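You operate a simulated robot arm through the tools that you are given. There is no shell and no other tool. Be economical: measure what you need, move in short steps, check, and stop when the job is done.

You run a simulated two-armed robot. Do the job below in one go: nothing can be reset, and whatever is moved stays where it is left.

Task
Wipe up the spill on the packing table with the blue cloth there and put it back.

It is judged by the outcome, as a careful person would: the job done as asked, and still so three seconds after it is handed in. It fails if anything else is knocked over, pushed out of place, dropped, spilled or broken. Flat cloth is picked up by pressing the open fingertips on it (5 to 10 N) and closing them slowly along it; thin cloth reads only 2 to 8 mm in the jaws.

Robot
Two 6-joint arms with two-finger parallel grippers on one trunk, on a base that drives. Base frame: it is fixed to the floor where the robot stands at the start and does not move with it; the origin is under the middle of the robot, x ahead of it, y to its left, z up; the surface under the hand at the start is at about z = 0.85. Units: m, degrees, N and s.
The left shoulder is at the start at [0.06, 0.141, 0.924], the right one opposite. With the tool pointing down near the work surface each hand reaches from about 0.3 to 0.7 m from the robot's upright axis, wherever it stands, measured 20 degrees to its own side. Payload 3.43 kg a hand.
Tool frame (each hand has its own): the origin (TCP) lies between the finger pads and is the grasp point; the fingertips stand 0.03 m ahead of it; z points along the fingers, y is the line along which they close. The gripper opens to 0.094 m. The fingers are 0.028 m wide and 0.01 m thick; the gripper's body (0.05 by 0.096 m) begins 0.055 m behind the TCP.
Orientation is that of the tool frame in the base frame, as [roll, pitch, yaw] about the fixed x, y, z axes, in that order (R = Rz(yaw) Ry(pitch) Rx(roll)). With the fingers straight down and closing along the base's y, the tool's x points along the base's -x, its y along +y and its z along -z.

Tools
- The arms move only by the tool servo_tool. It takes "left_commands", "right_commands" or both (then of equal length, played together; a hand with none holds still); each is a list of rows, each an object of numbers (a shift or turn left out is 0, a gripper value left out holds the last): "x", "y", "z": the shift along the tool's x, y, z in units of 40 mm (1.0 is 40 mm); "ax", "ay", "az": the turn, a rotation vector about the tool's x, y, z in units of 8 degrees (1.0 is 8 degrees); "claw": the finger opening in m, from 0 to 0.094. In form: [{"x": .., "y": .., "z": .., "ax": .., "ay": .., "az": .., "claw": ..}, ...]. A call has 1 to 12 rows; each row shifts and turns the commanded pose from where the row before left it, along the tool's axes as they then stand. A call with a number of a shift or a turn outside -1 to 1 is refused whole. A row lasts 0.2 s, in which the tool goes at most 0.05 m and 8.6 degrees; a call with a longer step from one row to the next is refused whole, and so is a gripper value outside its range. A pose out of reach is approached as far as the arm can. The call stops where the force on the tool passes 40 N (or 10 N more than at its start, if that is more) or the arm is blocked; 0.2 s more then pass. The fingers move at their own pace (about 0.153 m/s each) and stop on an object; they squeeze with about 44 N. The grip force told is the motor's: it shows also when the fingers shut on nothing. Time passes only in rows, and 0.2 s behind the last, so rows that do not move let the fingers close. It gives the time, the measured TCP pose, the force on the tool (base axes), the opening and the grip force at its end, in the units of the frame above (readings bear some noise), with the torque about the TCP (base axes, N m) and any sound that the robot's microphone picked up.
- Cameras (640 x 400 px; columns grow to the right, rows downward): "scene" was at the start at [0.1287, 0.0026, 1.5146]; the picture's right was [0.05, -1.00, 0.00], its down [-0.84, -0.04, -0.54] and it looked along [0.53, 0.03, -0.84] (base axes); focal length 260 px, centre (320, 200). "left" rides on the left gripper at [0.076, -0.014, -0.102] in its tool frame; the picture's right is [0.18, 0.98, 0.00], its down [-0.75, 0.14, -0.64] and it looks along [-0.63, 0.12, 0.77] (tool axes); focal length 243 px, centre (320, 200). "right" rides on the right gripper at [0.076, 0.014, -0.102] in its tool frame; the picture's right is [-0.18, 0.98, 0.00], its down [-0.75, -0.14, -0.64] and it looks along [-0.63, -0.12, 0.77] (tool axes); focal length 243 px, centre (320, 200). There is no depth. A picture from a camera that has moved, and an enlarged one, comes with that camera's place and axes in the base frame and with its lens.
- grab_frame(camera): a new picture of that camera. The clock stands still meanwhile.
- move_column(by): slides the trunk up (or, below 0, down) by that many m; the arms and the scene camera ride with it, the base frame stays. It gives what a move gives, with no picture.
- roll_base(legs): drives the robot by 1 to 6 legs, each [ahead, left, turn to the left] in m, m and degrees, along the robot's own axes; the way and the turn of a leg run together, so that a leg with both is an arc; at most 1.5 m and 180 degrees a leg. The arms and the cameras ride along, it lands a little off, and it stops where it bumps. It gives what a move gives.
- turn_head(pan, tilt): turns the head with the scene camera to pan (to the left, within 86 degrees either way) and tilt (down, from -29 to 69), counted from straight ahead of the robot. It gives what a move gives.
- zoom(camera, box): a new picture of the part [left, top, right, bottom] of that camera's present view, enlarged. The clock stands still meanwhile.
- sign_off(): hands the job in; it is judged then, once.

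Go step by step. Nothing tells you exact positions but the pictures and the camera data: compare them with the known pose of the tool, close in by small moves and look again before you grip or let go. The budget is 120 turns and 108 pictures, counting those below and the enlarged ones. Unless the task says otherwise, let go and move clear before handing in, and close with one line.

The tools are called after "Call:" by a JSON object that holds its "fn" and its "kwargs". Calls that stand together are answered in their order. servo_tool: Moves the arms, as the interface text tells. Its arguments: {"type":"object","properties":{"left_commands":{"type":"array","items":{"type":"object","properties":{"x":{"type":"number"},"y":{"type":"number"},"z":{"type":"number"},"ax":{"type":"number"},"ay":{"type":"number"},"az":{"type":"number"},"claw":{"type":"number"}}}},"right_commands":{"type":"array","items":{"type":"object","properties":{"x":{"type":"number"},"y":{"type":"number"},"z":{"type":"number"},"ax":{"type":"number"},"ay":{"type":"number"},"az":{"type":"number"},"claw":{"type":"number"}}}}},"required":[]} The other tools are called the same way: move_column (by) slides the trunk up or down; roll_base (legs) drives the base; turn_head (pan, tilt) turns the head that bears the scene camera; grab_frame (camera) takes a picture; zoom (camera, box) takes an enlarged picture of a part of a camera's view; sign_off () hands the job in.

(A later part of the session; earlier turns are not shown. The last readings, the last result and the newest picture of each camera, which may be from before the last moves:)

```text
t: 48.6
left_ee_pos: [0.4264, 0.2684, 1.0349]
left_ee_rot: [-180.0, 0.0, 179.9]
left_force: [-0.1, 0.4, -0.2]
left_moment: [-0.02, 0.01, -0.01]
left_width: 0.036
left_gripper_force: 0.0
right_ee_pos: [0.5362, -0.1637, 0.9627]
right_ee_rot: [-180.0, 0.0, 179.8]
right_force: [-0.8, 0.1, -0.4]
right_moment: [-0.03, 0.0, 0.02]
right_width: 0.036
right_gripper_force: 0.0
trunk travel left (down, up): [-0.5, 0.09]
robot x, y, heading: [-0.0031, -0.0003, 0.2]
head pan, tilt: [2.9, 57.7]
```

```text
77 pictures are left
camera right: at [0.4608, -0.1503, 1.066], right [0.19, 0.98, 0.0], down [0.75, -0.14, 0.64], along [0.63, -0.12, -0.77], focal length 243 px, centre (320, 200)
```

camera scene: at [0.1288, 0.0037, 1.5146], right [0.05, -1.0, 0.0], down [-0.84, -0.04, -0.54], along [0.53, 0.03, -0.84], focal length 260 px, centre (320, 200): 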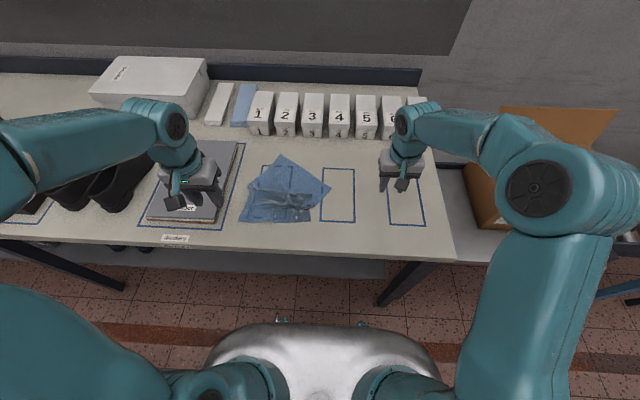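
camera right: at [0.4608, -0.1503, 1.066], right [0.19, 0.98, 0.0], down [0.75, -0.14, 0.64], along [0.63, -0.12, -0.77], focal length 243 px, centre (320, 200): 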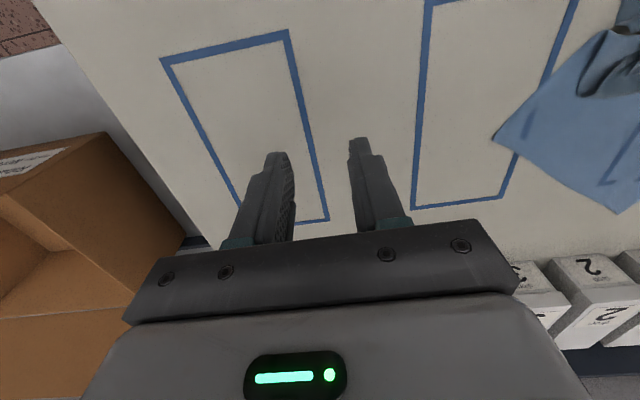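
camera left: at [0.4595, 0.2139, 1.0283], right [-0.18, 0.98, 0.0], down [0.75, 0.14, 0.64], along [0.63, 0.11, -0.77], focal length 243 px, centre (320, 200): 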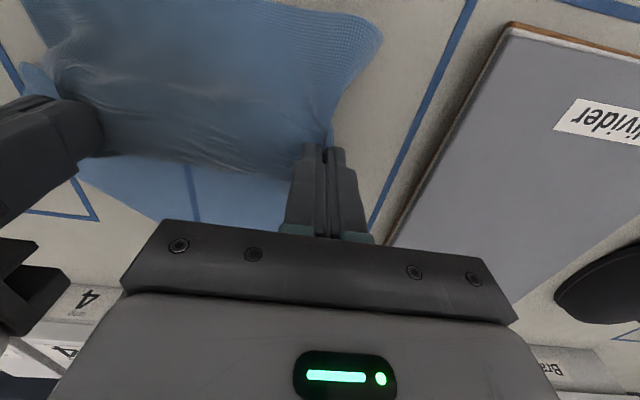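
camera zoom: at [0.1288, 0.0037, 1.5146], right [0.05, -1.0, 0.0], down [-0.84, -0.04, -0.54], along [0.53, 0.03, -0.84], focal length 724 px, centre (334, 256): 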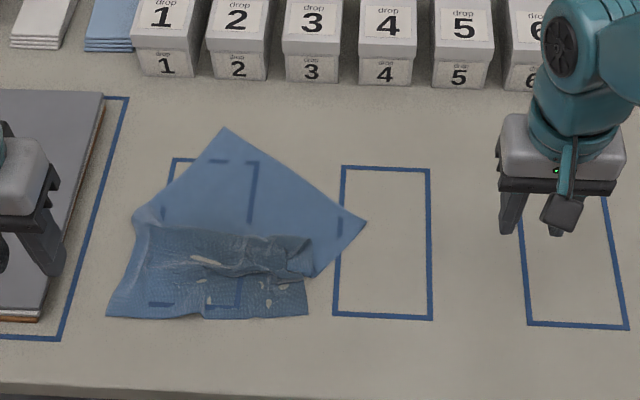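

The spill is gone and the tool is clear of it. The cloth is home but its far half is skewed and rucked. I'll take it by the two near corners, let it hang straight and lay it out flat again.

Call:
{"fn": "servo_tool", "kwargs": {"right_commands": [{"x": 0.144, "y": 0.79}, {"x": 0.144, "y": 0.79}, {"x": 0.144, "y": 0.79}, {"x": 0.144, "y": 0.79}, {"x": 0.144, "y": 0.79}, {"x": 0.144, "y": 0.79}, {"x": 0.144, "y": 0.79}, {"x": 0.144, "y": 0.79}, {"z": 0.5}, {"z": 0.5}, {}], "left_commands": [{"x": -0.2, "y": -0.1575, "z": 0.234}, {"x": -0.2, "y": -0.1575, "z": 0.234}, {"x": -0.2, "y": -0.1575, "z": 0.234}, {"x": -0.2, "y": -0.1575, "z": 0.234}, {"x": -0.2, "y": -0.1575, "z": 0.234}, {"x": -0.2, "y": -0.1575, "z": 0.234}, {"x": -0.2, "y": -0.1575, "z": 0.234}, {"x": -0.2, "y": -0.1575, "z": 0.234}, {"z": 0.5}, {"z": 0.5}, {}]}}

Call:
{"fn": "grab_frame", "kwargs": {"camera": "right"}}

Call:
{"fn": "grab_frame", "kwargs": {"camera": "left"}}

```text
t: 51.0
left_ee_pos: [0.4917, 0.2151, 0.9223]
left_ee_rot: [179.9, 0.1, 179.9]
left_force: [0.4, 0.3, 0.2]
left_moment: [0.0, -0.04, 0.01]
left_width: 0.036
left_gripper_force: 0.1
right_ee_pos: [0.4918, 0.0863, 0.9247]
right_ee_rot: [-180.0, 0.0, 179.9]
right_force: [-1.4, 0.0, 0.4]
right_moment: [0.01, -0.02, -0.03]
right_width: 0.0362
right_gripper_force: 0.0
trunk travel left (down, up): [-0.5, 0.09]
robot x, y, heading: [-0.0003, 0.0009, 0.0]
head pan, tilt: [2.9, 57.7]
```

```text
76 pictures are left
camera right: at [0.4154, 0.1008, 1.0276], right [0.19, 0.98, 0.0], down [0.75, -0.14, 0.64], along [0.63, -0.12, -0.77], focal length 243 px, centre (320, 200)
```

right: 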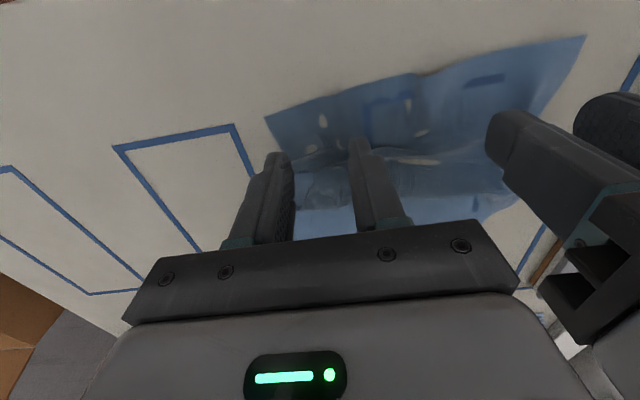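

```text
75 pictures are left
camera left: at [0.4156, 0.1999, 1.026], right [-0.18, 0.98, 0.0], down [0.75, 0.14, 0.64], along [0.63, 0.12, -0.77], focal length 243 px, centre (320, 200)
```

left: 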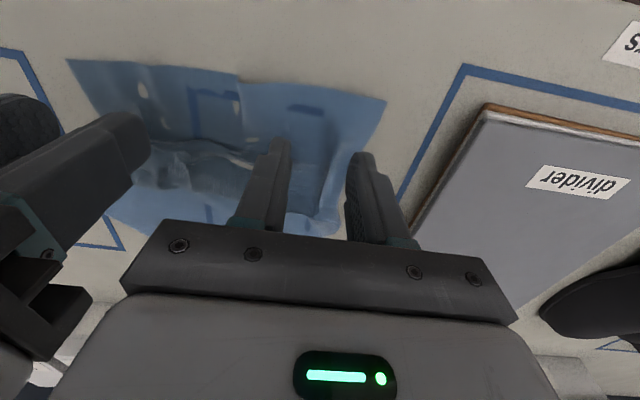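

Both finger pairs line up just inside the near corners. I lower them to light contact.

Call:
{"fn": "servo_tool", "kwargs": {"right_commands": [{"z": 0.5}, {"z": 0.4}, {"z": 0.1}, {"z": 0.04}, {}, {}], "left_commands": [{"z": 0.5}, {"z": 0.35}, {"z": 0.1}, {"z": 0.03}, {}, {}]}}

```text
t: 52.4
left_ee_pos: [0.4906, 0.214, 0.8813]
left_ee_rot: [-180.0, 0.1, 179.9]
left_force: [0.5, 0.2, 0.5]
left_moment: [-0.02, 0.0, 0.0]
left_width: 0.0361
left_gripper_force: 0.0
right_ee_pos: [0.4893, 0.087, 0.881]
right_ee_rot: [180.0, 0.0, 180.0]
right_force: [0.2, 0.3, -0.4]
right_moment: [-0.01, 0.02, -0.02]
right_width: 0.0359
right_gripper_force: 0.0
trunk travel left (down, up): [-0.5, 0.09]
robot x, y, heading: [0.0001, -0.001, -0.0]
head pan, tilt: [2.9, 57.7]
```

Call:
{"fn": "servo_tool", "kwargs": {"right_commands": [{"z": 0.025}, {}, {}], "left_commands": [{"z": 0.025}, {}, {}]}}

```text
t: 53.2
left_ee_pos: [0.4912, 0.2143, 0.8808]
left_ee_rot: [-180.0, 0.1, 179.9]
left_force: [0.9, -0.3, 4.6]
left_moment: [0.09, -0.03, 0.0]
left_width: 0.0359
left_gripper_force: 0.3
right_ee_pos: [0.4891, 0.0879, 0.881]
right_ee_rot: [179.9, 0.1, 179.8]
right_force: [2.5, -0.6, 9.6]
right_moment: [-0.23, -0.03, 0.05]
right_width: 0.0363
right_gripper_force: 0.4
trunk travel left (down, up): [-0.5, 0.09]
robot x, y, heading: [-0.0033, -0.0003, -0.0]
head pan, tilt: [2.9, 57.7]
```

Contact is about 5 N left and 10 N right. I close the right hand slowly, then the left.

Call:
{"fn": "servo_tool", "kwargs": {"right_commands": [{"claw": 0.032}, {"claw": 0.028}, {"claw": 0.024}, {"claw": 0.02}, {"claw": 0.016}, {"claw": 0.012}, {"claw": 0.008}, {"claw": 0.004}, {"claw": 0.0}, {}, {}]}}

Call:
{"fn": "servo_tool", "kwargs": {"left_commands": [{"claw": 0.032, "z": 0.01}, {"claw": 0.028}, {"claw": 0.024}, {"claw": 0.02}, {"claw": 0.016}, {"claw": 0.012}, {"claw": 0.008}, {"claw": 0.004}, {"claw": 0.0}, {}, {}]}}

Call:
{"fn": "grab_frame", "kwargs": {"camera": "right"}}

Call:
{"fn": "grab_frame", "kwargs": {"camera": "left"}}

```text
t: 55.6
left_ee_pos: [0.4909, 0.2139, 0.8808]
left_ee_rot: [180.0, 0.1, 180.0]
left_force: [1.2, 0.9, 2.8]
left_moment: [0.04, -0.03, -0.01]
left_width: 0.0361
left_gripper_force: 0.2
right_ee_pos: [0.488, 0.087, 0.88]
right_ee_rot: [179.9, 0.1, 179.9]
right_force: [0.5, -2.7, 19.0]
right_moment: [-0.12, 0.11, 0.01]
right_width: 0.0021
right_gripper_force: 37.1
trunk travel left (down, up): [-0.5, 0.09]
robot x, y, heading: [0.0004, 0.0004, -0.1]
head pan, tilt: [2.9, 57.7]
```

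```text
t: 58.0
left_ee_pos: [0.4907, 0.2134, 0.8813]
left_ee_rot: [179.9, 0.3, 179.8]
left_force: [0.5, 0.6, 20.2]
left_moment: [0.09, -0.01, 0.0]
left_width: 0.0017
left_gripper_force: 36.9
right_ee_pos: [0.4879, 0.0867, 0.8806]
right_ee_rot: [179.9, 0.1, 179.8]
right_force: [2.8, -0.3, 13.1]
right_moment: [-0.05, -0.02, 0.04]
right_width: 0.0021
right_gripper_force: 36.3
trunk travel left (down, up): [-0.5, 0.09]
robot x, y, heading: [0.0024, 0.0027, 0.1]
head pan, tilt: [2.9, 57.7]
```

```text
74 pictures are left
camera right: at [0.4124, 0.1006, 0.9842], right [0.19, 0.98, 0.0], down [0.75, -0.14, 0.64], along [0.63, -0.12, -0.77], focal length 243 px, centre (320, 200)
```

right: 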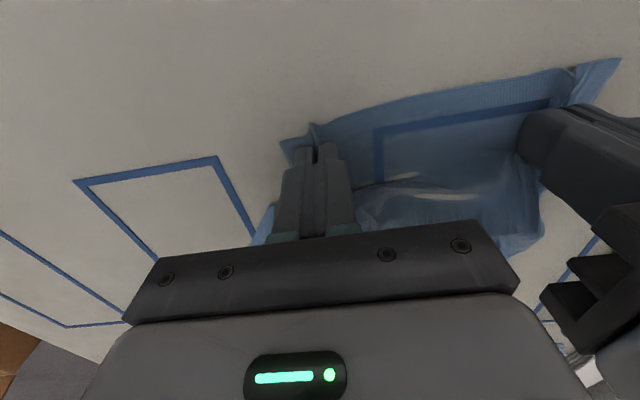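

```text
73 pictures are left
camera left: at [0.4146, 0.1997, 0.9848], right [-0.18, 0.98, 0.0], down [0.75, 0.14, 0.64], along [0.63, 0.12, -0.76], focal length 243 px, centre (320, 200)
```

left: 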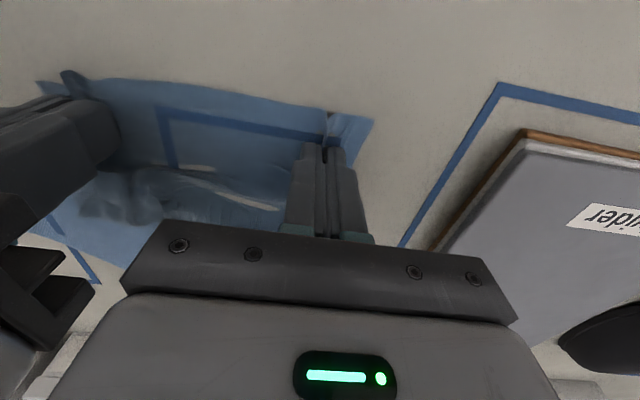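

Both near corners are gripped. I lift about 0.3 m while moving a little forward so the cloth hangs free.

Call:
{"fn": "servo_tool", "kwargs": {"right_commands": [{"z": -0.75}, {"z": -0.75}, {"z": -0.75}, {"z": -0.75}, {"z": -0.75}, {"z": -0.75}, {"z": -0.75, "x": -0.4}, {"z": -0.75, "x": -0.4}, {"z": -0.75, "x": -0.4}, {"z": -0.75, "x": -0.4}, {"y": -0.1}, {}], "left_commands": [{"z": -0.75}, {"z": -0.75}, {"z": -0.75}, {"z": -0.75}, {"z": -0.75}, {"z": -0.75}, {"z": -0.75, "x": -0.4}, {"z": -0.75, "x": -0.4}, {"z": -0.75, "x": -0.4}, {"z": -0.75, "x": -0.4}, {"y": 0.1}, {}]}}

Call:
{"fn": "grab_frame", "kwargs": {"camera": "scene"}}

Call:
{"fn": "grab_frame", "kwargs": {"camera": "right"}}

```text
t: 60.1
left_ee_pos: [0.5437, 0.2043, 1.1522]
left_ee_rot: [-179.0, -0.4, 179.2]
left_force: [-0.7, -22.0, -3.4]
left_moment: [-0.7, 0.02, 0.08]
left_width: 0.0019
left_gripper_force: 36.5
right_ee_pos: [0.5301, 0.0661, 1.1349]
right_ee_rot: [179.2, -1.0, 178.4]
right_force: [-0.2, 22.1, 3.3]
right_moment: [0.67, -0.04, 0.11]
right_width: 0.0018
right_gripper_force: 37.0
right hand out of reach, approached as far as the arm can: row 9, 10
trunk travel left (down, up): [-0.5, 0.09]
robot x, y, heading: [-0.0039, 0.0007, 0.1]
head pan, tilt: [2.9, 57.7]
stopped in row 10 (right hand): the force on the tool passed its limit at 42 N (the readings are from after the stop); the commanded pose is now the measured one
```

```text
72 pictures are left
camera scene: at [0.1304, 0.0035, 1.5131], right [0.05, -1.0, 0.0], down [-0.84, -0.04, -0.53], along [0.53, 0.03, -0.85], focal length 260 px, centre (320, 200)
```

scene: 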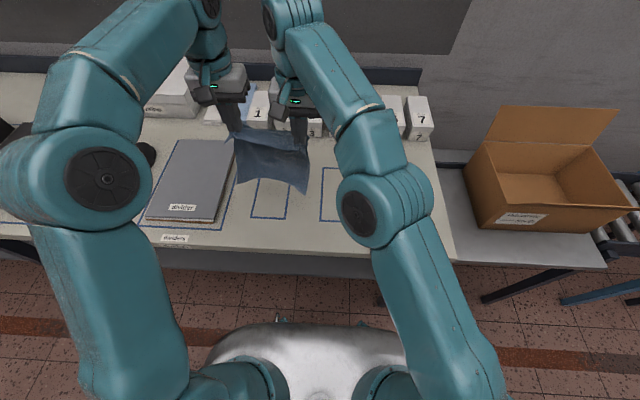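

```text
71 pictures are left
camera right: at [0.4575, 0.0804, 1.2398], right [0.21, 0.98, 0.01], down [0.76, -0.17, 0.63], along [0.62, -0.13, -0.78], focal length 243 px, centre (320, 200)
```

right: 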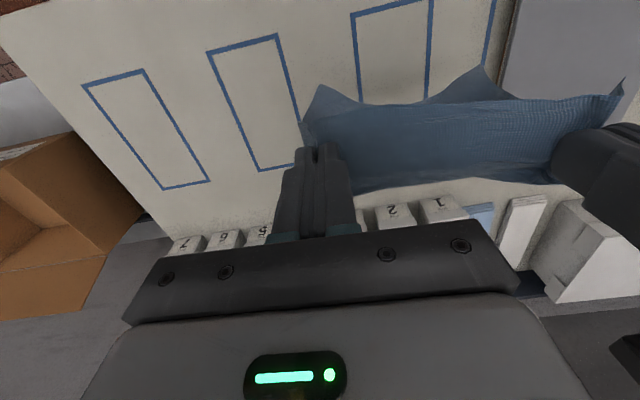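

The cloth hangs well, but the right hand hit its reach and tension rose to 22 N. I ease the hands together and level them.

Call:
{"fn": "servo_tool", "kwargs": {"right_commands": [{"y": 0.1}, {"y": 0.05}, {}, {}], "left_commands": [{"y": -0.1, "x": 0.3, "z": 0.2}, {"y": -0.05, "z": 0.2}, {}, {}]}}

Call:
{"fn": "grab_frame", "kwargs": {"camera": "scene"}}

```text
t: 61.1
left_ee_pos: [0.5308, 0.1994, 1.1388]
left_ee_rot: [-178.8, -0.4, 179.3]
left_force: [2.9, -30.5, 0.7]
left_moment: [-0.93, -0.12, 0.14]
left_width: 0.0016
left_gripper_force: 36.9
right_ee_pos: [0.5344, 0.0585, 1.1439]
right_ee_rot: [178.6, -0.5, 177.1]
right_force: [-3.2, 29.6, -1.4]
right_moment: [0.91, 0.12, 0.2]
right_width: 0.0016
right_gripper_force: 36.4
trunk travel left (down, up): [-0.5, 0.09]
robot x, y, heading: [0.0005, -0.0015, -0.3]
head pan, tilt: [2.9, 57.7]
```

```text
70 pictures are left
camera scene: at [0.1299, 0.0032, 1.5148], right [0.05, -1.0, 0.0], down [-0.84, -0.04, -0.53], along [0.53, 0.03, -0.85], focal length 260 px, centre (320, 200)
```

scene: 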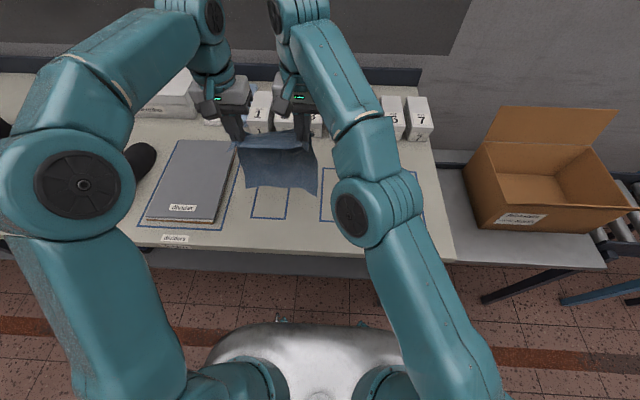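

Call:
{"fn": "servo_tool", "kwargs": {"right_commands": [{"y": 0.15, "z": 0.3}, {"y": 0.1}, {}, {}], "left_commands": [{"y": -0.15, "z": 0.2}, {}, {}, {}]}}

Call:
{"fn": "zoom", "kwargs": {"camera": "scene", "box": [200, 80, 400, 230]}}

```text
t: 62.1
left_ee_pos: [0.5319, 0.1948, 1.131]
left_ee_rot: [-179.5, -0.3, 179.5]
left_force: [0.6, -3.5, 0.0]
left_moment: [-0.11, 0.0, 0.03]
left_width: 0.0015
left_gripper_force: 36.7
right_ee_pos: [0.5386, 0.063, 1.1287]
right_ee_rot: [179.0, -0.7, 176.5]
right_force: [-1.3, 4.0, 0.2]
right_moment: [0.12, 0.02, 0.06]
right_width: 0.0019
right_gripper_force: 36.6
trunk travel left (down, up): [-0.5, 0.09]
robot x, y, heading: [0.0022, 0.0036, -0.2]
head pan, tilt: [2.9, 57.7]
```

```text
2.67 times, centred on (300, 155) of scene
camera zoom: at [0.1293, 0.0025, 1.515], right [0.05, -1.0, 0.0], down [-0.84, -0.04, -0.53], along [0.53, 0.03, -0.84], focal length 693 px, centre (373, 320)
```

zoom: 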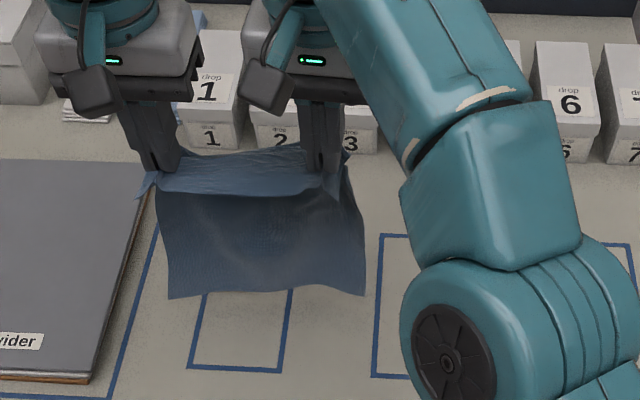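

The cloth hangs straight and flat between the hands. To lay it from the far side I need more forward reach, so I tilt both grippers 40° forward and centre them in y.

Call:
{"fn": "servo_tool", "kwargs": {"right_commands": [{"ay": -0.625, "y": 0.07}, {"ay": -0.625, "y": 0.07}, {"ay": -0.625, "y": 0.07}, {"ay": -0.625, "y": 0.07}, {"ay": -0.625, "y": 0.07}, {"ay": -0.625, "y": 0.07}, {"ay": -0.625, "y": 0.07}, {"ay": -0.625, "y": 0.07}, {}], "left_commands": [{"ay": -0.625, "y": 0.07}, {"ay": -0.625, "y": 0.07}, {"ay": -0.625, "y": 0.07}, {"ay": -0.625, "y": 0.07}, {"ay": -0.625, "y": 0.07}, {"ay": -0.625, "y": 0.07}, {"ay": -0.625, "y": 0.07}, {"ay": -0.625, "y": 0.07}, {}]}}

Call:
{"fn": "grab_frame", "kwargs": {"camera": "scene"}}

```text
t: 64.1
left_ee_pos: [0.5308, 0.2164, 1.1287]
left_ee_rot: [-179.2, 39.8, 179.9]
left_force: [-0.2, -0.1, -0.4]
left_moment: [0.03, 0.03, -0.03]
left_width: 0.0016
left_gripper_force: 36.4
right_ee_pos: [0.5338, 0.0975, 1.1202]
right_ee_rot: [179.6, 38.7, 177.5]
right_force: [-0.3, 0.8, -0.7]
right_moment: [-0.01, -0.01, 0.02]
right_width: 0.0019
right_gripper_force: 36.8
trunk travel left (down, up): [-0.5, 0.09]
robot x, y, heading: [-0.003, -0.0018, 0.0]
head pan, tilt: [2.9, 57.7]
```

```text
68 pictures are left
camera scene: at [0.129, 0.0018, 1.5141], right [0.05, -1.0, 0.0], down [-0.84, -0.04, -0.54], along [0.53, 0.03, -0.84], focal length 260 px, centre (320, 200)
```

scene: 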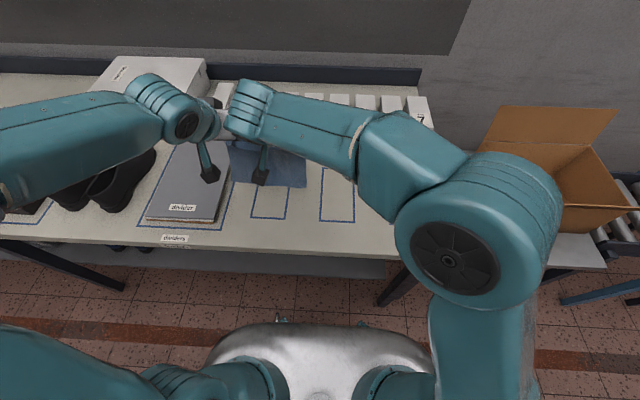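

Now I move forward slowly so the hanging cloth's bottom edge comes over the far edge position, well short of the boxes.

Call:
{"fn": "servo_tool", "kwargs": {"right_commands": [{"x": -0.34, "z": 0.2365, "y": -0.02}, {"x": -0.34, "z": 0.2365, "y": -0.02}, {"x": -0.34, "z": 0.2365, "y": -0.02}, {"x": -0.34, "z": 0.2365, "y": -0.02}, {"x": -0.34, "z": 0.2365, "y": -0.02}, {"x": -0.34, "z": 0.2365, "y": -0.02}, {"x": -0.34, "z": 0.2365, "y": -0.02}, {"x": -0.34, "z": 0.2365, "y": -0.02}, {"x": -0.34, "z": 0.2365}, {"x": -0.34, "z": 0.2365}, {}, {}], "left_commands": [{"x": -0.34, "z": 0.2365}, {"x": -0.34, "z": 0.2365}, {"x": -0.34, "z": 0.2365}, {"x": -0.34, "z": 0.2365}, {"x": -0.34, "z": 0.2365}, {"x": -0.34, "z": 0.2365}, {"x": -0.34, "z": 0.2365}, {"x": -0.34, "z": 0.2365}, {"x": -0.34, "z": 0.2365}, {"x": -0.34, "z": 0.2365}, {}, {}]}}

Call:
{"fn": "grab_frame", "kwargs": {"camera": "scene"}}

Call:
{"fn": "grab_frame", "kwargs": {"camera": "right"}}

```text
t: 66.0
left_ee_pos: [0.673, 0.1991, 1.1417]
left_ee_rot: [-177.9, 40.3, 179.7]
left_force: [4.0, -23.8, 4.5]
left_moment: [-0.63, -0.15, -0.36]
left_width: 0.002
left_gripper_force: 36.8
right_ee_pos: [0.6806, 0.0623, 1.1557]
right_ee_rot: [175.7, 39.9, 173.5]
right_force: [-4.1, 24.2, -4.0]
right_moment: [0.5, 0.19, 0.69]
right_width: 0.002
right_gripper_force: 36.8
right hand out of reach, approached as far as the arm can: row 9
trunk travel left (down, up): [-0.5, 0.09]
robot x, y, heading: [-0.0, -0.002, 0.0]
head pan, tilt: [2.9, 57.7]
stopped in row 9 (left hand): the force on the tool passed its limit at 52 N (the readings are from after the stop); the commanded pose is now the measured one
```

```text
67 pictures are left
camera scene: at [0.1311, 0.0004, 1.5127], right [0.05, -1.0, 0.0], down [-0.84, -0.04, -0.53], along [0.53, 0.03, -0.85], focal length 260 px, centre (320, 200)
```

scene: 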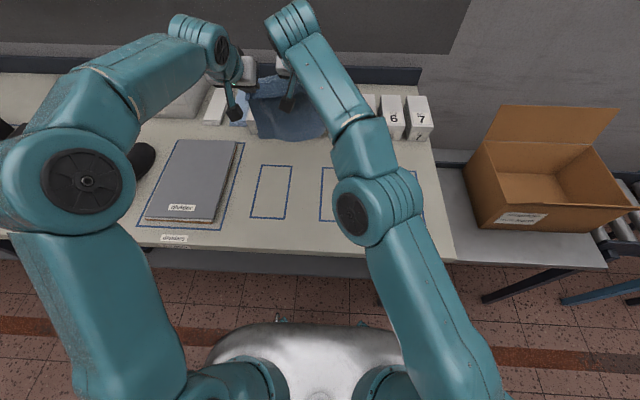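

```text
66 pictures are left
camera right: at [0.5583, 0.0828, 1.188], right [0.2, 0.96, 0.17], down [0.15, -0.21, 0.97], along [0.97, -0.17, -0.19], focal length 243 px, centre (320, 200)
```

right: 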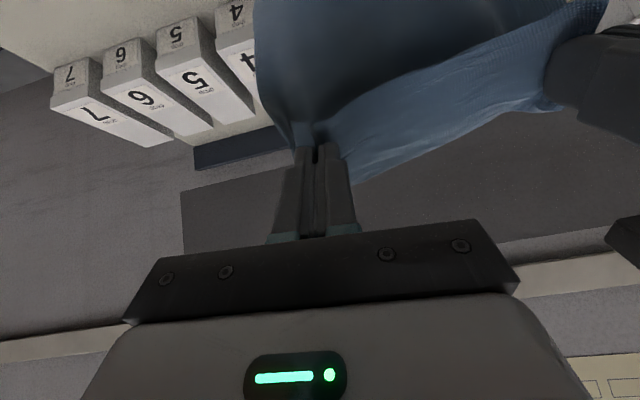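

The right arm ran out of reach again, with 24 N of tension. I relieve it, then raise the trunk to gain forward reach.

Call:
{"fn": "servo_tool", "kwargs": {"right_commands": [{"x": 0.3, "y": 0.1}, {"y": 0.1}, {}, {}], "left_commands": [{"x": 0.1, "y": -0.15}, {}, {}, {}]}}

Call:
{"fn": "move_column", "kwargs": {"by": 0.08}}

```text
t: 67.0
left_ee_pos: [0.666, 0.2009, 1.1398]
left_ee_rot: [-178.2, 40.2, 180.0]
left_force: [0.1, -0.1, -0.4]
left_moment: [0.01, -0.01, -0.01]
left_width: 0.0016
left_gripper_force: 36.9
right_ee_pos: [0.6717, 0.0726, 1.1497]
right_ee_rot: [176.3, 40.0, 173.6]
right_force: [0.5, 0.0, -0.4]
right_moment: [0.0, 0.03, 0.02]
right_width: 0.0019
right_gripper_force: 36.6
trunk travel left (down, up): [-0.5, 0.09]
robot x, y, heading: [0.002, 0.0028, 0.0]
head pan, tilt: [2.9, 57.7]
```

```text
t: 68.2
left_ee_pos: [0.6669, 0.1992, 1.22]
left_ee_rot: [-178.3, 40.2, 179.9]
left_force: [0.2, 0.1, -0.3]
left_moment: [-0.03, 0.0, -0.01]
left_width: 0.0019
left_gripper_force: 36.5
right_ee_pos: [0.6715, 0.0735, 1.2312]
right_ee_rot: [176.3, 40.1, 173.8]
right_force: [0.5, 0.7, 0.6]
right_moment: [-0.02, 0.02, -0.03]
right_width: 0.0017
right_gripper_force: 37.0
trunk travel left (down, up): [-0.58, 0.01]
robot x, y, heading: [-0.0028, -0.0005, -0.2]
head pan, tilt: [2.9, 57.7]
```

Call:
{"fn": "servo_tool", "kwargs": {"right_commands": [{"z": 0.32, "y": 0.08}, {"z": 0.32, "y": 0.08}, {"z": 0.32, "y": 0.08}, {"z": 0.32, "y": 0.08}, {"z": 0.32, "y": 0.08}, {"z": 0.32, "y": 0.08}, {"z": 0.32, "y": 0.08}, {"z": 0.32, "y": 0.08}, {}], "left_commands": [{"z": 0.3, "y": 0.06}, {"z": 0.3, "y": 0.06}, {"z": 0.3, "y": 0.06}, {"z": 0.3, "y": 0.06}, {"z": 0.3, "y": 0.06}, {"z": 0.3, "y": 0.06}, {"z": 0.3, "y": 0.06}, {"z": 0.3, "y": 0.06}, {}]}}

Call:
{"fn": "grab_frame", "kwargs": {"camera": "scene"}}

Call:
{"fn": "grab_frame", "kwargs": {"camera": "left"}}

```text
t: 68.8
left_ee_pos: [0.682, 0.1885, 1.2081]
left_ee_rot: [-177.2, 41.0, 179.5]
left_force: [4.3, -24.9, 5.4]
left_moment: [-0.67, -0.2, -0.35]
left_width: 0.0016
left_gripper_force: 36.4
right_ee_pos: [0.6923, 0.0523, 1.2304]
right_ee_rot: [172.8, 40.6, 169.7]
right_force: [-3.5, 23.1, -6.5]
right_moment: [0.46, 0.23, 0.68]
right_width: 0.0021
right_gripper_force: 36.7
right hand out of reach, approached as far as the arm can: row 2
trunk travel left (down, up): [-0.58, 0.01]
robot x, y, heading: [-0.0, 0.0008, 0.0]
head pan, tilt: [2.9, 57.7]
stopped in row 3 (left hand): the force on the tool passed its limit at 49 N (the readings are from after the stop); the commanded pose is now the measured one
```

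```text
65 pictures are left
camera scene: at [0.1292, 0.0006, 1.5937], right [0.05, -1.0, 0.0], down [-0.84, -0.04, -0.53], along [0.53, 0.03, -0.84], focal length 260 px, centre (320, 200)
```

scene: 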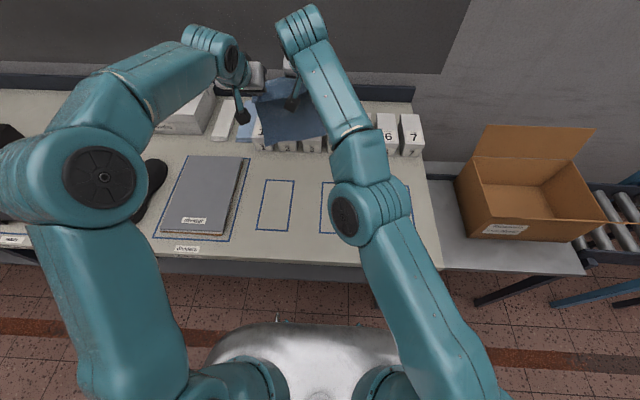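

```text
64 pictures are left
camera left: at [0.5567, 0.1796, 1.2373], right [-0.1, 0.98, -0.16], down [0.15, 0.17, 0.97], along [0.98, 0.07, -0.17], focal length 243 px, centre (320, 200)
```

left: 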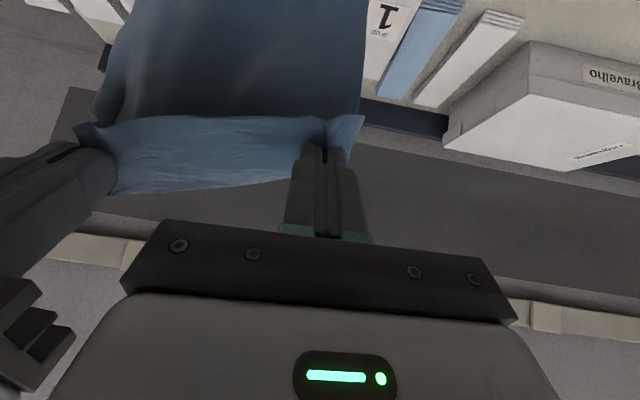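

The reach limit again, because I went forward before going down. I relieve the tension and lower straight first, where reach is longer.

Call:
{"fn": "servo_tool", "kwargs": {"right_commands": [{"x": 0.3, "y": 0.15}, {"x": 0.24, "z": 0.28, "y": 0.1}, {"x": 0.24, "z": 0.28}, {"x": 0.24, "z": 0.28}, {"x": 0.24, "z": 0.28}, {"x": 0.24, "z": 0.28}, {"x": 0.24, "z": 0.28}, {}], "left_commands": [{"y": -0.15}, {"x": 0.19, "z": 0.223}, {"x": 0.19, "z": 0.223}, {"x": 0.19, "z": 0.223}, {"x": 0.19, "z": 0.223}, {"x": 0.19, "z": 0.223}, {"x": 0.19, "z": 0.223}, {}]}}

```text
t: 70.6
left_ee_pos: [0.6814, 0.1856, 1.1374]
left_ee_rot: [-177.5, 40.8, 179.7]
left_force: [4.4, -10.9, 2.1]
left_moment: [-0.31, -0.16, -0.13]
left_width: 0.0017
left_gripper_force: 36.3
right_ee_pos: [0.7157, 0.0596, 1.1521]
right_ee_rot: [172.4, 41.2, 167.2]
right_force: [-4.8, 11.3, -1.7]
right_moment: [0.17, 0.15, 0.35]
right_width: 0.002
right_gripper_force: 36.9
right hand out of reach, approached as far as the arm can: row 1, 3, 4, 5, 6, 7
trunk travel left (down, up): [-0.58, 0.01]
robot x, y, heading: [0.0016, -0.0023, 0.1]
head pan, tilt: [2.9, 57.7]
```

Call:
{"fn": "servo_tool", "kwargs": {"right_commands": [{"x": 0.4, "z": -0.2}, {"x": 0.4, "z": -0.1, "ax": -0.3, "az": -0.35}, {"x": 0.2, "ax": -0.3, "az": -0.35}, {"ax": -0.3, "az": -0.35}, {}]}}

Call:
{"fn": "grab_frame", "kwargs": {"camera": "scene"}}

```text
t: 72.0
left_ee_pos: [0.6815, 0.1851, 1.1345]
left_ee_rot: [-177.5, 40.7, 179.7]
left_force: [-1.4, -0.7, -0.5]
left_moment: [-0.03, -0.01, 0.06]
left_width: 0.0016
left_gripper_force: 36.2
right_ee_pos: [0.7233, 0.0796, 1.1404]
right_ee_rot: [172.7, 41.9, 177.6]
right_force: [0.1, -0.6, -0.2]
right_moment: [-0.01, 0.02, -0.01]
right_width: 0.0019
right_gripper_force: 37.2
right hand out of reach, approached as far as the arm can: row 1, 2, 3, 4
trunk travel left (down, up): [-0.58, 0.01]
robot x, y, heading: [-0.0003, -0.0015, -0.1]
head pan, tilt: [2.9, 57.7]
stopped in row 5 (right hand): the arm was blocked; the commanded pose is now the measured one
```

```text
63 pictures are left
camera scene: at [0.1293, 0.0021, 1.592], right [0.05, -1.0, 0.0], down [-0.84, -0.04, -0.53], along [0.53, 0.03, -0.84], focal length 260 px, centre (320, 200)
```

scene: 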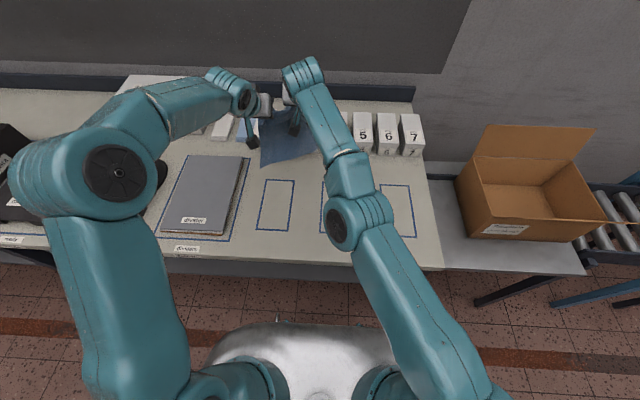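

Commanded and measured poses agree again, and the right hand is at x 0.72. I bring the left hand level with it.

Call:
{"fn": "servo_tool", "kwargs": {"left_commands": [{"x": -0.25, "z": 0.2, "y": 0.1}, {"x": -0.25, "z": 0.2, "y": 0.1}, {"x": -0.25, "z": 0.2, "y": 0.1}, {"y": 0.1}, {}]}}

Call:
{"fn": "grab_frame", "kwargs": {"camera": "left"}}

Call:
{"fn": "zoom", "kwargs": {"camera": "scene", "box": [200, 80, 400, 230]}}

```text
t: 73.2
left_ee_pos: [0.7192, 0.2002, 1.1371]
left_ee_rot: [-177.4, 40.8, 179.7]
left_force: [-0.5, -0.5, 0.2]
left_moment: [0.02, 0.0, 0.03]
left_width: 0.0016
left_gripper_force: 36.5
right_ee_pos: [0.7227, 0.0789, 1.1391]
right_ee_rot: [172.8, 41.5, 177.9]
right_force: [0.7, -0.4, 0.5]
right_moment: [0.03, -0.04, -0.04]
right_width: 0.0018
right_gripper_force: 36.6
trunk travel left (down, up): [-0.58, 0.01]
robot x, y, heading: [0.0028, -0.0005, 0.0]
head pan, tilt: [2.9, 57.7]
```

```text
62 pictures are left
camera left: at [0.5945, 0.1906, 1.1676], right [-0.11, 0.98, -0.15], down [0.16, 0.17, 0.97], along [0.98, 0.08, -0.17], focal length 243 px, centre (320, 200)
```

left: 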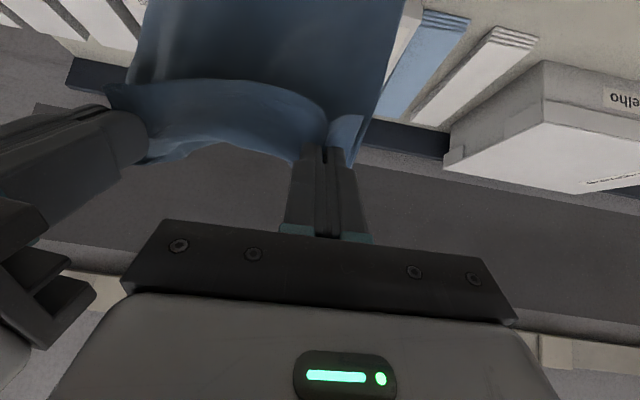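

```text
2.67 times, centred on (300, 155) of scene
camera zoom: at [0.129, 0.0024, 1.5942], right [0.05, -1.0, 0.0], down [-0.84, -0.04, -0.54], along [0.53, 0.03, -0.84], focal length 693 px, centre (373, 320)
```

zoom: 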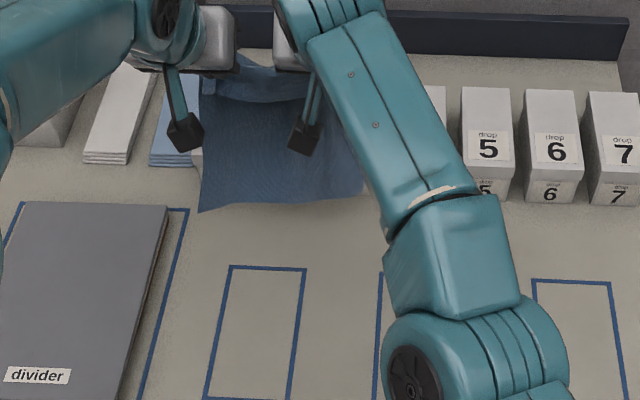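

The cloth hangs straight with its lower edge over the original far edge position. I lay it down by lowering while drawing the hands back toward me.

Call:
{"fn": "servo_tool", "kwargs": {"right_commands": [{"x": 0.423, "z": -0.1475, "y": -0.013}, {"x": 0.423, "z": -0.1475, "y": -0.013}, {"x": 0.423, "z": -0.1475, "y": -0.013}, {"x": 0.423, "z": -0.1475, "y": -0.013}, {"x": 0.423, "z": -0.1475, "y": -0.013}, {"x": 0.423, "z": -0.1475, "y": -0.013}, {"x": 0.529, "z": 0.0375, "y": -0.013}, {"x": 0.529, "z": 0.0375, "y": -0.013}, {"x": 0.529, "z": 0.0375, "y": -0.013}, {"x": 0.529, "z": 0.0375, "y": -0.013}, {"x": 0.529, "z": 0.0375, "y": -0.013}, {"x": 0.529, "z": 0.0375, "y": -0.013}], "left_commands": [{"x": 0.423, "z": -0.1475, "y": 0.01}, {"x": 0.423, "z": -0.1475, "y": 0.01}, {"x": 0.423, "z": -0.1475, "y": 0.01}, {"x": 0.423, "z": -0.1475, "y": 0.01}, {"x": 0.423, "z": -0.1475, "y": 0.01}, {"x": 0.423, "z": -0.1475, "y": 0.01}, {"x": 0.529, "z": 0.0375, "y": 0.01}, {"x": 0.529, "z": 0.0375, "y": 0.01}, {"x": 0.529, "z": 0.0375}, {"x": 0.529, "z": 0.0375}, {"x": 0.529, "z": 0.0375}, {"x": 0.529, "z": 0.0375}]}}

Call:
{"fn": "zoom", "kwargs": {"camera": "scene", "box": [200, 80, 430, 260]}}

Call:
{"fn": "grab_frame", "kwargs": {"camera": "left"}}

```text
t: 74.5
left_ee_pos: [0.6434, 0.1943, 1.1119]
left_ee_rot: [-176.5, 42.1, 179.5]
left_force: [20.0, -22.9, 5.3]
left_moment: [-0.67, -0.61, -0.34]
left_width: 0.0021
left_gripper_force: 36.7
right_ee_pos: [0.7208, 0.0799, 1.1281]
right_ee_rot: [171.8, 40.5, 175.7]
right_force: [-19.8, 23.1, -5.5]
right_moment: [0.42, 0.54, 0.81]
right_width: 0.0022
right_gripper_force: 36.7
right hand out of reach, approached as far as the arm can: row 1, 2, 3, 4, 5, 6
trunk travel left (down, up): [-0.58, 0.01]
robot x, y, heading: [0.002, -0.0002, -0.1]
head pan, tilt: [2.9, 57.7]
stopped in row 6 (right hand): the force on the tool passed its limit at 44 N (the readings are from after the stop); the commanded pose is now the measured one
```

```text
2.22 times, centred on (315, 170) of scene
camera zoom: at [0.1296, 0.0022, 1.5947], right [0.05, -1.0, 0.0], down [-0.84, -0.04, -0.53], along [0.53, 0.03, -0.84], focal length 578 px, centre (331, 267)
```

zoom: 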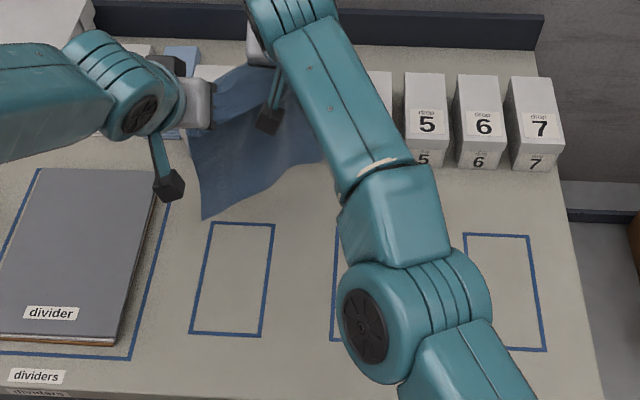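

```text
59 pictures are left
camera left: at [0.5174, 0.188, 1.1389], right [-0.09, 0.98, -0.17], down [0.13, 0.18, 0.97], along [0.99, 0.06, -0.15], focal length 243 px, centre (320, 200)
```

left: 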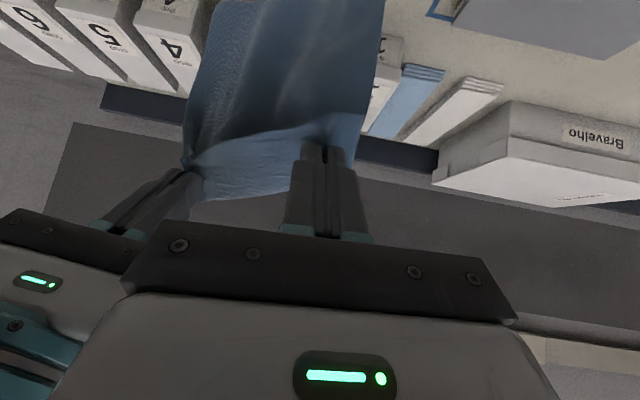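

The right arm is stuck near a joint limit and the cloth is taut at an angle. I move the left hand back beside it to slacken the cloth.

Call:
{"fn": "servo_tool", "kwargs": {"left_commands": [{"x": -0.5, "z": 0.3, "y": -0.05}, {"x": -0.5, "z": 0.3}, {"x": -0.2, "z": 0.1}, {}]}}

Call:
{"fn": "servo_tool", "kwargs": {"right_commands": [{"x": 0.1, "z": -0.1}, {"ay": 0.3, "x": 0.1, "z": -0.1}, {"ay": 0.3, "x": 0.1, "z": -0.1}, {}]}}

```text
t: 75.5
left_ee_pos: [0.6973, 0.1959, 1.1207]
left_ee_rot: [-176.8, 41.5, 179.6]
left_force: [0.2, -0.5, -0.5]
left_moment: [0.02, 0.04, 0.04]
left_width: 0.0016
left_gripper_force: 36.6
right_ee_pos: [0.7233, 0.0791, 1.1279]
right_ee_rot: [172.2, 40.7, 175.7]
right_force: [0.3, -0.4, -0.1]
right_moment: [-0.03, 0.04, -0.01]
right_width: 0.0017
right_gripper_force: 36.7
trunk travel left (down, up): [-0.58, 0.01]
robot x, y, heading: [-0.0048, -0.003, -0.0]
head pan, tilt: [2.9, 57.7]
```

```text
t: 76.5
left_ee_pos: [0.6972, 0.1947, 1.1209]
left_ee_rot: [-176.9, 41.6, 179.7]
left_force: [0.3, 0.2, 0.0]
left_moment: [0.01, 0.05, -0.01]
left_width: 0.0015
left_gripper_force: 36.4
right_ee_pos: [0.7073, 0.0861, 1.1301]
right_ee_rot: [172.7, 36.1, 177.1]
right_force: [1.4, 0.1, -0.2]
right_moment: [-0.02, -0.02, -0.01]
right_width: 0.0018
right_gripper_force: 37.1
right hand out of reach, approached as far as the arm can: row 1
trunk travel left (down, up): [-0.58, 0.01]
robot x, y, heading: [-0.0016, 0.0021, 0.0]
head pan, tilt: [2.9, 57.7]
```

Reducing the tilt frees it. I continue the laying motion in short stretches, untilting gradually.

Call:
{"fn": "servo_tool", "kwargs": {"right_commands": [{"x": 0.418, "ay": 0.25}, {"x": 0.418, "ay": 0.25}, {"x": 0.418, "ay": 0.25}, {"x": 0.418, "ay": 0.25, "y": -0.02}, {"x": 0.418, "ay": 0.25, "y": -0.02}, {"x": 0.418, "ay": 0.25, "y": -0.02}, {}], "left_commands": [{"x": 0.36, "z": -0.048, "y": 0.05, "ay": 0.25}, {"x": 0.36, "z": -0.048, "y": 0.05, "ay": 0.25}, {"x": 0.36, "z": -0.048, "y": 0.05, "ay": 0.25}, {"x": 0.36, "z": -0.048, "y": 0.05, "ay": 0.25}, {"x": 0.36, "z": -0.048, "y": 0.05, "ay": 0.25}, {"x": 0.36, "z": -0.048, "ay": 0.25}, {}]}}

Call:
{"fn": "zoom", "kwargs": {"camera": "scene", "box": [200, 80, 430, 260]}}

```text
t: 78.0
left_ee_pos: [0.62, 0.2071, 1.0756]
left_ee_rot: [-177.3, 29.5, 178.8]
left_force: [0.2, 0.0, -0.4]
left_moment: [0.04, 0.02, -0.01]
left_width: 0.0013
left_gripper_force: 36.4
right_ee_pos: [0.6225, 0.0881, 1.0784]
right_ee_rot: [173.6, 24.1, 178.8]
right_force: [-0.2, 1.5, 0.2]
right_moment: [-0.02, 0.02, -0.02]
right_width: 0.0019
right_gripper_force: 37.0
trunk travel left (down, up): [-0.58, 0.01]
robot x, y, heading: [-0.0013, 0.0006, -0.1]
head pan, tilt: [2.9, 57.7]
```

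```text
2.22 times, centred on (315, 170) of scene
camera zoom: at [0.1308, 0.0029, 1.5943], right [0.05, -1.0, 0.0], down [-0.84, -0.04, -0.53], along [0.53, 0.03, -0.85], focal length 578 px, centre (331, 267)
```

zoom: 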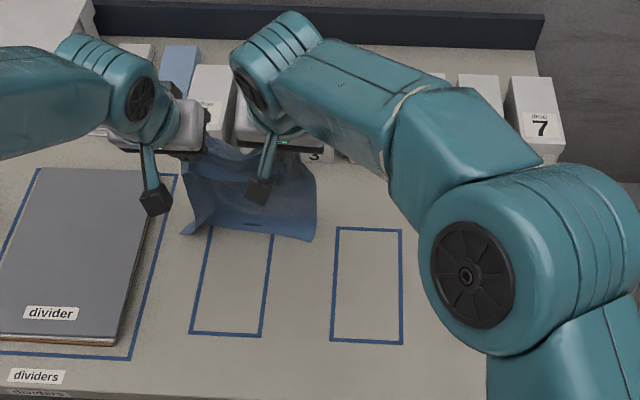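

Call:
{"fn": "grab_frame", "kwargs": {"camera": "left"}}

Call:
{"fn": "grab_frame", "kwargs": {"camera": "right"}}

Call:
{"fn": "zoom", "kwargs": {"camera": "scene", "box": [255, 115, 325, 175]}}

```text
57 pictures are left
camera left: at [0.5031, 0.1995, 1.1297], right [-0.12, 0.98, -0.13], down [0.35, 0.16, 0.92], along [0.93, 0.06, -0.36], focal length 243 px, centre (320, 200)
```

left: 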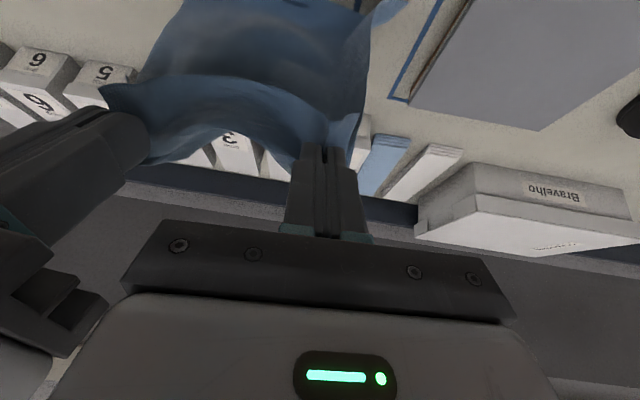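

```text
56 pictures are left
camera right: at [0.5108, 0.0927, 1.1425], right [0.14, 0.97, 0.18], down [0.43, -0.22, 0.88], along [0.89, -0.05, -0.45], focal length 243 px, centre (320, 200)
```

right: 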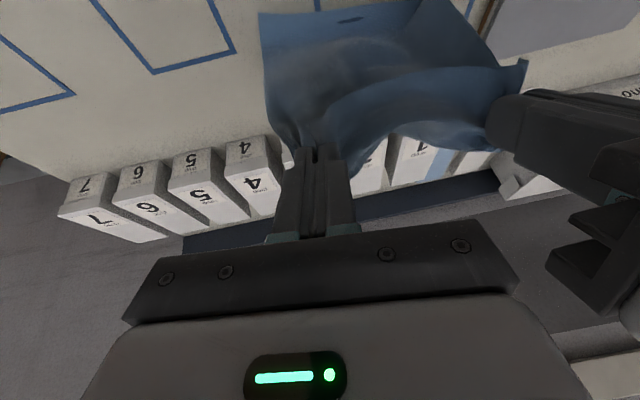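

```text
6.67 times, centred on (290, 145) of scene
camera zoom: at [0.1308, 0.0029, 1.5943], right [0.05, -1.0, 0.0], down [-0.84, -0.04, -0.53], along [0.53, 0.03, -0.85], focal length 1733 px, centre (520, 567)
```

zoom: 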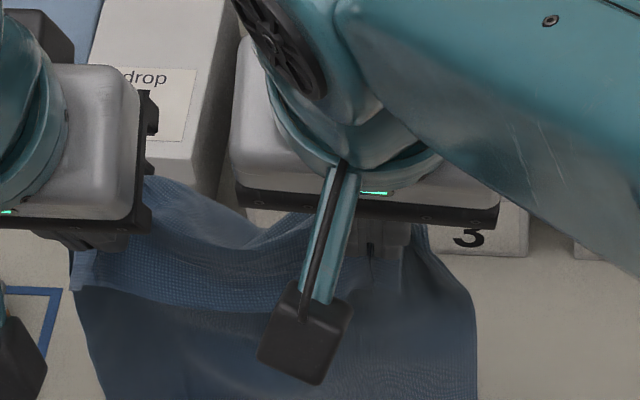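

The free edge is curling toward the robot, so laying it the other way is natural. I'll raise it clear over the near position, touch the free edge down there, and draw the held edge forward and down.

Call:
{"fn": "servo_tool", "kwargs": {"right_commands": [{"x": 0.345, "z": -0.376, "y": -0.02}, {"x": 0.345, "z": -0.376, "y": -0.02}, {"x": 0.345, "z": -0.376, "y": -0.02}, {"x": 0.345, "z": -0.376, "y": -0.02}, {"x": 0.345, "z": -0.376, "y": -0.02}, {"x": 0.345, "z": -0.376}, {"x": 0.345, "z": -0.376}, {"x": 0.345, "z": -0.376}, {}, {}, {}], "left_commands": [{"x": 0.321, "z": -0.402, "ay": 0.085}, {"x": 0.321, "z": -0.402, "ay": 0.085}, {"x": 0.321, "z": -0.402, "ay": 0.085}, {"x": 0.321, "z": -0.402, "ay": 0.085}, {"x": 0.321, "z": -0.402, "ay": 0.085}, {"x": 0.321, "z": -0.402, "ay": 0.085}, {"x": 0.321, "z": -0.402, "ay": 0.085}, {"x": 0.321, "z": -0.402, "ay": 0.085}, {}, {}, {}]}}

Call:
{"fn": "zoom", "kwargs": {"camera": "scene", "box": [200, 80, 430, 260]}}

```text
t: 80.5
left_ee_pos: [0.4687, 0.2153, 1.1446]
left_ee_rot: [-177.4, 24.3, 178.6]
left_force: [1.0, -16.3, 0.1]
left_moment: [-0.49, -0.04, -0.15]
left_width: 0.0018
left_gripper_force: 36.2
right_ee_pos: [0.4725, 0.0755, 1.1435]
right_ee_rot: [173.5, 24.3, 178.8]
right_force: [-1.3, 14.6, -0.2]
right_moment: [0.37, 0.01, 0.27]
right_width: 0.0019
right_gripper_force: 37.2
trunk travel left (down, up): [-0.58, 0.01]
robot x, y, heading: [0.0001, 0.002, 0.1]
head pan, tilt: [2.9, 57.7]
```

```text
2.22 times, centred on (315, 170) of scene
camera zoom: at [0.1283, 0.0025, 1.5946], right [0.05, -1.0, 0.0], down [-0.84, -0.04, -0.54], along [0.54, 0.03, -0.84], focal length 578 px, centre (331, 267)
```

zoom: 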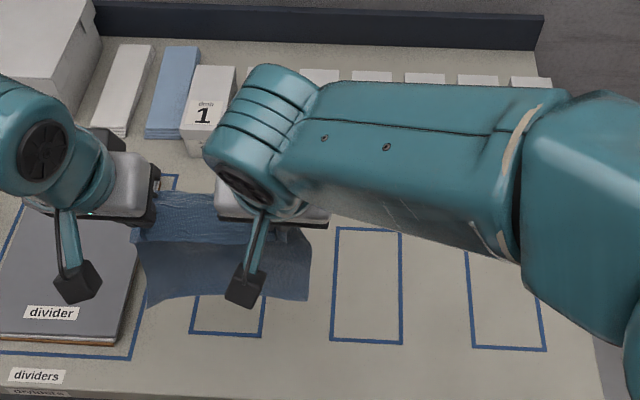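

Call:
{"fn": "servo_tool", "kwargs": {"right_commands": [{"x": 0.28, "z": -0.13, "y": -0.04}, {"x": 0.28, "z": -0.13, "y": -0.04}, {"x": 0.28, "z": -0.13, "y": -0.04}, {"x": 0.28, "z": -0.13, "y": -0.04}, {}, {}, {}], "left_commands": [{"x": 0.28, "z": -0.13, "y": -0.11}, {"x": 0.28, "z": -0.13, "y": -0.11}, {"x": 0.28, "z": -0.13, "y": -0.11}, {"x": 0.28, "z": -0.13, "y": -0.11}, {}, {}, {}]}}

Call:
{"fn": "zoom", "kwargs": {"camera": "scene", "box": [200, 80, 430, 260]}}

```text
t: 82.0
left_ee_pos: [0.4196, 0.1995, 1.1476]
left_ee_rot: [-177.3, 24.2, 178.6]
left_force: [1.3, -0.1, -0.1]
left_moment: [0.01, 0.0, 0.0]
left_width: 0.0016
left_gripper_force: 36.4
right_ee_pos: [0.4223, 0.0683, 1.1413]
right_ee_rot: [173.5, 24.3, 178.8]
right_force: [0.0, 0.1, 0.0]
right_moment: [-0.05, 0.03, 0.0]
right_width: 0.0017
right_gripper_force: 37.5
trunk travel left (down, up): [-0.58, 0.01]
robot x, y, heading: [-0.0007, 0.0055, 0.1]
head pan, tilt: [2.9, 57.7]
```

```text
2.22 times, centred on (315, 170) of scene
camera zoom: at [0.1293, 0.0026, 1.5945], right [0.05, -1.0, 0.0], down [-0.84, -0.04, -0.54], along [0.53, 0.03, -0.84], focal length 578 px, centre (331, 267)
```

zoom: 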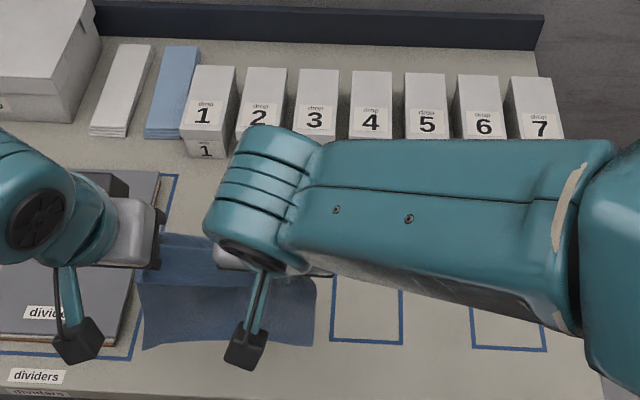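

The free edge hangs right over the original near edge. Now I lower and draw the held edge forward.

Call:
{"fn": "servo_tool", "kwargs": {"right_commands": [{"x": -0.152, "z": 0.478}, {"x": -0.152, "z": 0.478}, {"x": -0.152, "z": 0.478}, {"x": -0.152, "z": 0.478}, {"x": -0.152, "z": 0.478}, {"x": -0.152, "z": 0.478}, {"x": -0.19, "z": 0.495}, {"x": -0.19, "z": 0.495}, {"x": -0.19, "z": 0.495}, {"x": -0.19, "z": 0.495}, {"x": -0.19, "z": 0.495}, {"x": -0.19, "z": 0.495}], "left_commands": [{"x": -0.152, "z": 0.478}, {"x": -0.152, "z": 0.478}, {"x": -0.152, "z": 0.478}, {"x": -0.152, "z": 0.478}, {"x": -0.152, "z": 0.478}, {"x": -0.152, "z": 0.478}, {"x": -0.19, "z": 0.495}, {"x": -0.19, "z": 0.495}, {"x": -0.19, "z": 0.495}, {"x": -0.19, "z": 0.495}, {"x": -0.19, "z": 0.495}, {"x": -0.19, "z": 0.495}]}}

Call:
{"fn": "zoom", "kwargs": {"camera": "scene", "box": [200, 80, 430, 260]}}

```text
t: 84.7
left_ee_pos: [0.5933, 0.1853, 0.9646]
left_ee_rot: [-177.4, 24.0, 178.7]
left_force: [-0.7, -0.2, 1.1]
left_moment: [-0.03, 0.06, -0.01]
left_width: 0.0021
left_gripper_force: 36.2
right_ee_pos: [0.5957, 0.0883, 0.9618]
right_ee_rot: [173.6, 24.2, 178.8]
right_force: [1.0, 0.1, -0.8]
right_moment: [-0.02, 0.01, 0.01]
right_width: 0.0019
right_gripper_force: 36.2
trunk travel left (down, up): [-0.58, 0.01]
robot x, y, heading: [-0.0021, -0.0003, 0.0]
head pan, tilt: [2.9, 57.7]
```

```text
2.22 times, centred on (315, 170) of scene
camera zoom: at [0.1315, 0.003, 1.5943], right [0.05, -1.0, 0.0], down [-0.84, -0.04, -0.53], along [0.53, 0.03, -0.85], focal length 578 px, centre (331, 267)
```

zoom: 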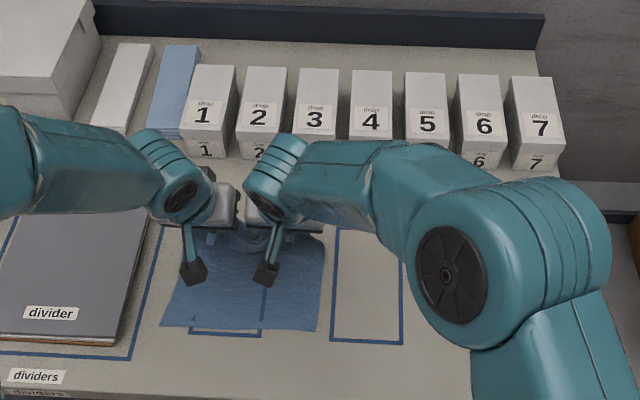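

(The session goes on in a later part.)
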